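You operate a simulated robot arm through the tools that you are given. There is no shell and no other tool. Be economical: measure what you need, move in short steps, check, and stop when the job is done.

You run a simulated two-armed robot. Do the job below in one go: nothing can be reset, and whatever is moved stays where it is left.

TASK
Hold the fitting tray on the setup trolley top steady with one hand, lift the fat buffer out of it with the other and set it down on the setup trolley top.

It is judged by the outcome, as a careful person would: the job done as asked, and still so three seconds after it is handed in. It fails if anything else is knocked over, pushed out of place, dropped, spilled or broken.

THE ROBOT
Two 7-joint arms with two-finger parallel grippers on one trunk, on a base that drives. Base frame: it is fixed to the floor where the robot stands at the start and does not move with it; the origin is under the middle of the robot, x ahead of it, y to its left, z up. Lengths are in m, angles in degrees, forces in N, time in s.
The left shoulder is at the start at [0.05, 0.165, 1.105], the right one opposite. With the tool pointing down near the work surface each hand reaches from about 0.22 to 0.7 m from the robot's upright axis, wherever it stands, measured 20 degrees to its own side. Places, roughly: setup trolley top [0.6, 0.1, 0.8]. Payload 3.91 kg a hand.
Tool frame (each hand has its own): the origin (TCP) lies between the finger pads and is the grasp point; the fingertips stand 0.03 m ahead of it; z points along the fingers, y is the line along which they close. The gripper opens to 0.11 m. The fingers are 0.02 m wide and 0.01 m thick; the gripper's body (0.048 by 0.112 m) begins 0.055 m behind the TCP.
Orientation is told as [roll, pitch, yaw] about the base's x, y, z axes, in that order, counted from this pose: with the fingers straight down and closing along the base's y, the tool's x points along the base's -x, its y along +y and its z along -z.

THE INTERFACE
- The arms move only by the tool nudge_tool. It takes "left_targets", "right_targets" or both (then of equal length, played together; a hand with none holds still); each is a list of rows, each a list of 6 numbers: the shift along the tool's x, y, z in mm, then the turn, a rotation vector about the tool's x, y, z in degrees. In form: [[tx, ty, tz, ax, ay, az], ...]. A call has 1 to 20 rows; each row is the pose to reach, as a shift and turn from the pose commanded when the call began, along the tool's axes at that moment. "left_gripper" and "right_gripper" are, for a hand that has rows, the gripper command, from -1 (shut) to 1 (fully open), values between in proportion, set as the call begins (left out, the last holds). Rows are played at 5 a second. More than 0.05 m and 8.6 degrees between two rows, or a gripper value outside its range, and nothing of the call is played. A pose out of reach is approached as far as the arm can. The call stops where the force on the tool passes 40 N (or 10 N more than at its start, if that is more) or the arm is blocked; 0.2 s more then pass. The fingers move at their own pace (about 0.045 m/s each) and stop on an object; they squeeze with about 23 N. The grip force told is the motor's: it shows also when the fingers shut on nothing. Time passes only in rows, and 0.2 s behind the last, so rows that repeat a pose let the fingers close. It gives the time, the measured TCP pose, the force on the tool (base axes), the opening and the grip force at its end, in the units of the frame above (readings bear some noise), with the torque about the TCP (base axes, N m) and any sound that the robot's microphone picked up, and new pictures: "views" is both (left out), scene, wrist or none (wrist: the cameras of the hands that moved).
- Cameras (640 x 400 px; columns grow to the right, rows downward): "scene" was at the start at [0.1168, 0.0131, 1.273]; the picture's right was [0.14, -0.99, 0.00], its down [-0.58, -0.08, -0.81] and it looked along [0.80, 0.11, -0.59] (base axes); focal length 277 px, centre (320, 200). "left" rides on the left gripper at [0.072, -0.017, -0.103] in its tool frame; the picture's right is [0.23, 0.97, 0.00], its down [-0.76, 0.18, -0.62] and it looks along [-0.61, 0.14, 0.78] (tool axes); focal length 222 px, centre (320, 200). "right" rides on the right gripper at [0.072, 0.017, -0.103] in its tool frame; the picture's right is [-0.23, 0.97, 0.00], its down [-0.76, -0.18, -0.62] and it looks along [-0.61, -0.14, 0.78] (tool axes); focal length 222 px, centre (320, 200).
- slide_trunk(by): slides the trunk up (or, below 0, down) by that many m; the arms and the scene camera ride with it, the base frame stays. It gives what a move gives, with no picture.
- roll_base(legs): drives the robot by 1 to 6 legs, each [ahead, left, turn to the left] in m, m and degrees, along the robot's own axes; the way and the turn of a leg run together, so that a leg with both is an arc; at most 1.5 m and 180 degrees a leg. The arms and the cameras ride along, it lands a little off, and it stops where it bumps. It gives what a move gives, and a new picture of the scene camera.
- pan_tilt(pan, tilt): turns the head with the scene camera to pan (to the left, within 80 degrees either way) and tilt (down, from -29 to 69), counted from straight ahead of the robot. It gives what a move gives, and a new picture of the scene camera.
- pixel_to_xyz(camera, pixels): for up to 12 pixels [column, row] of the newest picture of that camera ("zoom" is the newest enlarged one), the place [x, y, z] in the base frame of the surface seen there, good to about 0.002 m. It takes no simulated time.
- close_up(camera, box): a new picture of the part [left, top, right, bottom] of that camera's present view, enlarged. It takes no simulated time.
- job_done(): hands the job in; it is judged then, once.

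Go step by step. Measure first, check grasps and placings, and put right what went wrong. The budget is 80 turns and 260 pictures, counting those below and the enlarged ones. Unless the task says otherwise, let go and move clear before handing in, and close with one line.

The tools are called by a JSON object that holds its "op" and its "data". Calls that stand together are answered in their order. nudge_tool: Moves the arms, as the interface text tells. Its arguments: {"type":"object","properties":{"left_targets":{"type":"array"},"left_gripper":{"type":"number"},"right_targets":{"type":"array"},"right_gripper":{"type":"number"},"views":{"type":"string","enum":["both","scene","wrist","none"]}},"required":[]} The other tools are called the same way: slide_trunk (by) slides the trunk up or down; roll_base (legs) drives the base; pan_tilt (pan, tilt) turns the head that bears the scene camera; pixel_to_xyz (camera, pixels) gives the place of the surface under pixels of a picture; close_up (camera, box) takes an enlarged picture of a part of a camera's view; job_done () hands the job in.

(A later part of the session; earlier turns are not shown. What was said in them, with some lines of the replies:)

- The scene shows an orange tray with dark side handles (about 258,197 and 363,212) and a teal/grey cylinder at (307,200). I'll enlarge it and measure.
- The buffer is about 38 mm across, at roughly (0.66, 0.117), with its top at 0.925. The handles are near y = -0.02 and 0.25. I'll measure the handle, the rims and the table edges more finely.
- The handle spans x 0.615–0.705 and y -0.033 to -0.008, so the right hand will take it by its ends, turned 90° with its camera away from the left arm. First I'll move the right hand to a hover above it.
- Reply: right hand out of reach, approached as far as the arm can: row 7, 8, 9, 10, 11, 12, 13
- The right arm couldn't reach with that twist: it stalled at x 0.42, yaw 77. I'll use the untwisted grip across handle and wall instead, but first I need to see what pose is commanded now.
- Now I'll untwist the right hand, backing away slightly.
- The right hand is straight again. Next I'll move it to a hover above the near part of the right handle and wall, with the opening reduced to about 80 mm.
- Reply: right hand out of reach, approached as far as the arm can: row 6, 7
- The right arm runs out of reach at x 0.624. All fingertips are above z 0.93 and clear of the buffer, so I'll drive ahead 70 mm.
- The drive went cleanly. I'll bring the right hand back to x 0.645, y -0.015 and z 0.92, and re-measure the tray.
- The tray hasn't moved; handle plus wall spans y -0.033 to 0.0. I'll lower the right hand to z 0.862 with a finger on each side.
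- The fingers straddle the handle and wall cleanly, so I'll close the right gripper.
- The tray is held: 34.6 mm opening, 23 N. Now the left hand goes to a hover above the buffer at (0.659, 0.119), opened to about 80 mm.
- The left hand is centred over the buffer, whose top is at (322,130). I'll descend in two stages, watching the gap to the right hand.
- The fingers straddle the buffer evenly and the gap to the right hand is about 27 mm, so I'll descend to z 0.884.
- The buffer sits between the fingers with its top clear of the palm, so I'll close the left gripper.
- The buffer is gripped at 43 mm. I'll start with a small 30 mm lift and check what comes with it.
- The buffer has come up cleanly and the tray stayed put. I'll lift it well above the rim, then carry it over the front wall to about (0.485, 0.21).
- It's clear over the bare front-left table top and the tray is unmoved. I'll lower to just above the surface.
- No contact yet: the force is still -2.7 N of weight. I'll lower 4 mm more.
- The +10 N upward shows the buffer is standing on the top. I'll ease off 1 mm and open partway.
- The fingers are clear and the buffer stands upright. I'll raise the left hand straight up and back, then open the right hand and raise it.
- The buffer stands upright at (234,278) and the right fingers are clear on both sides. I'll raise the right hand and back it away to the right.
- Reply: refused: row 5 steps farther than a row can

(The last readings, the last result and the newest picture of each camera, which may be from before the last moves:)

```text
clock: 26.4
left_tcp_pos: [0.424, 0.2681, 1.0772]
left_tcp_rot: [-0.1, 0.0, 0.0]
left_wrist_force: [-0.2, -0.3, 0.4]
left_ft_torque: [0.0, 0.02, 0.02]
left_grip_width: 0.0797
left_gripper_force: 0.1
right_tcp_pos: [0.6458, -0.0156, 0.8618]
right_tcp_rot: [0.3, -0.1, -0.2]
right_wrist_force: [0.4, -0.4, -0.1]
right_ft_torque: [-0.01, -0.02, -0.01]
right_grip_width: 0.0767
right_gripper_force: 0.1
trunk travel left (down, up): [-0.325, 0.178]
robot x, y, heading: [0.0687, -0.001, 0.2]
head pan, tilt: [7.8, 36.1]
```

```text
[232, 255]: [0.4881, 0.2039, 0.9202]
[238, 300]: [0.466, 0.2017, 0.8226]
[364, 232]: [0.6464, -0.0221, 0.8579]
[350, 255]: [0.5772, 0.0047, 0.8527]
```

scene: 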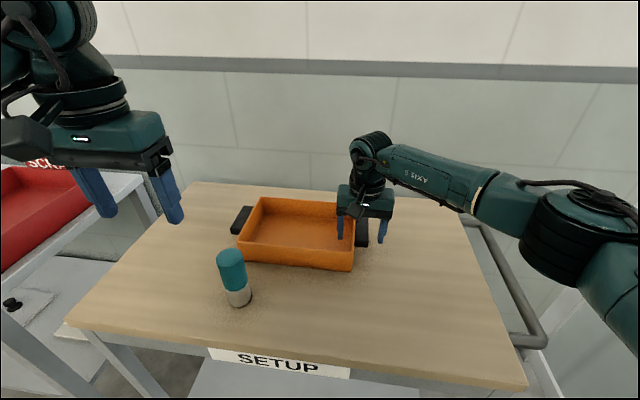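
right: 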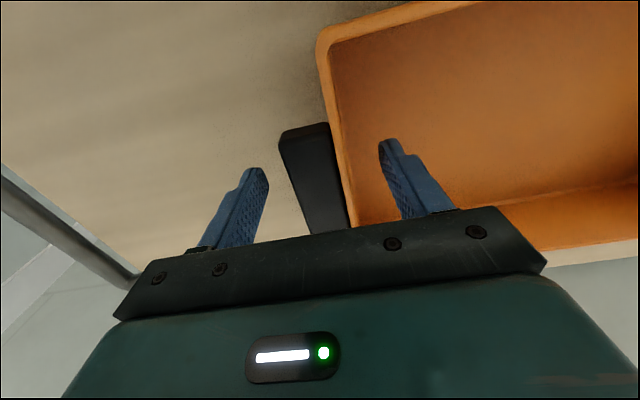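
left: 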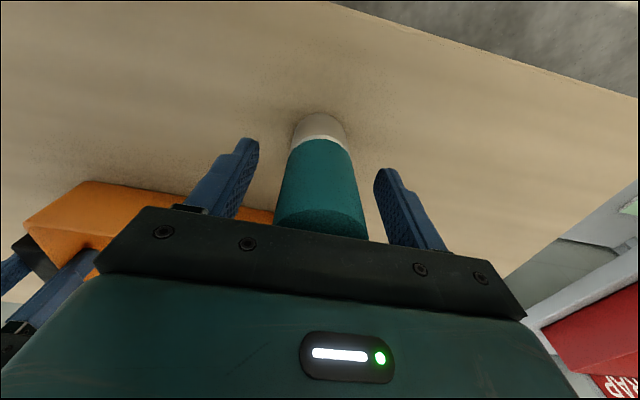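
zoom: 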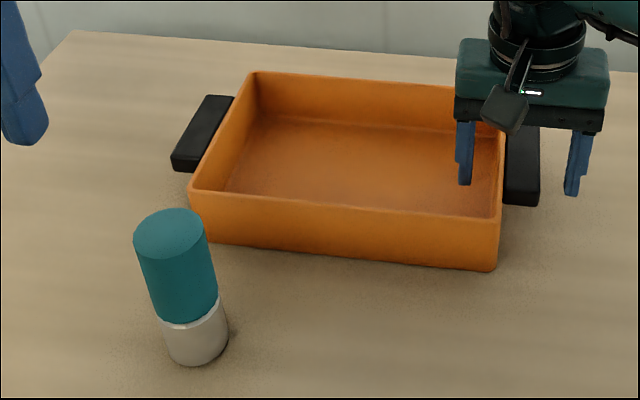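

That move was refused because a row stepped too far. I'll repeat it with smaller steps.

{"op": "nudge_tool", "data": {"right_targets": [[0, 0, -25, 0, 0, 0], [0, 0, -60, 0, 0, 0], [0, 0, -100, 0, 0, 0], [20, -15, -125, 0, 0, 0], [45, -35, -145, 0, 0, 0], [75, -60, -155, 0, 0, 0], [100, -80, -160, 0, 0, 0], [100, -80, -160, 0, 0, 0]], "views": "scene"}}

{"op": "pixel_to_xyz", "data": {"camera": "scene", "pixels": [[232, 255], [238, 300], [364, 232], [350, 255]]}}

```text
clock: 28.2
left_tcp_pos: [0.4237, 0.2695, 1.0774]
left_tcp_rot: [-0.1, 0.1, -0.1]
left_wrist_force: [0.2, 0.2, -0.4]
left_ft_torque: [0.0, 0.0, 0.01]
left_grip_width: 0.0797
left_gripper_force: 0.0
right_tcp_pos: [0.5459, -0.0974, 1.0222]
right_tcp_rot: [0.3, -0.1, -0.1]
right_wrist_force: [-0.5, 0.2, -0.4]
right_ft_torque: [-0.02, -0.02, 0.05]
right_grip_width: 0.077
right_gripper_force: 0.1
trunk travel left (down, up): [-0.325, 0.178]
robot x, y, heading: [0.074, -0.0028, -0.0]
head pan, tilt: [7.8, 36.1]
```

scene: 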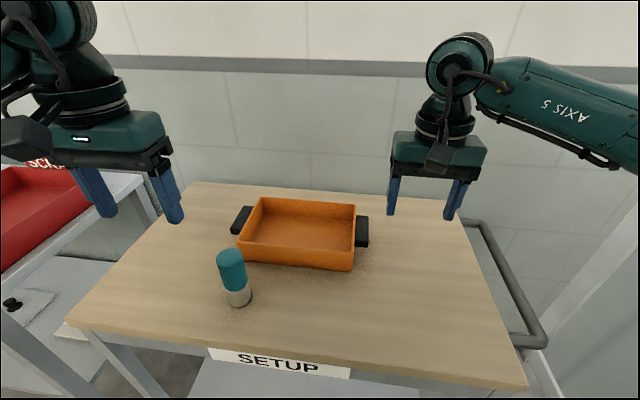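

```text
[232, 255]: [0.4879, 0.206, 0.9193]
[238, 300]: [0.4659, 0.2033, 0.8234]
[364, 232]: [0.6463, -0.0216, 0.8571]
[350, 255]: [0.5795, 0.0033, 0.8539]
```

The buffer stands still and upright on the trolley top, the tray is where it was, and both hands are clear, so I'll hand in.

{"op": "job_done", "data": {}}

```text
The job is handed in.
```

The right hand held the tray steady while the left lifted the fat buffer out. It now stands upright on the setup trolley top in front of the tray, which stayed in place, and both hands are clear.
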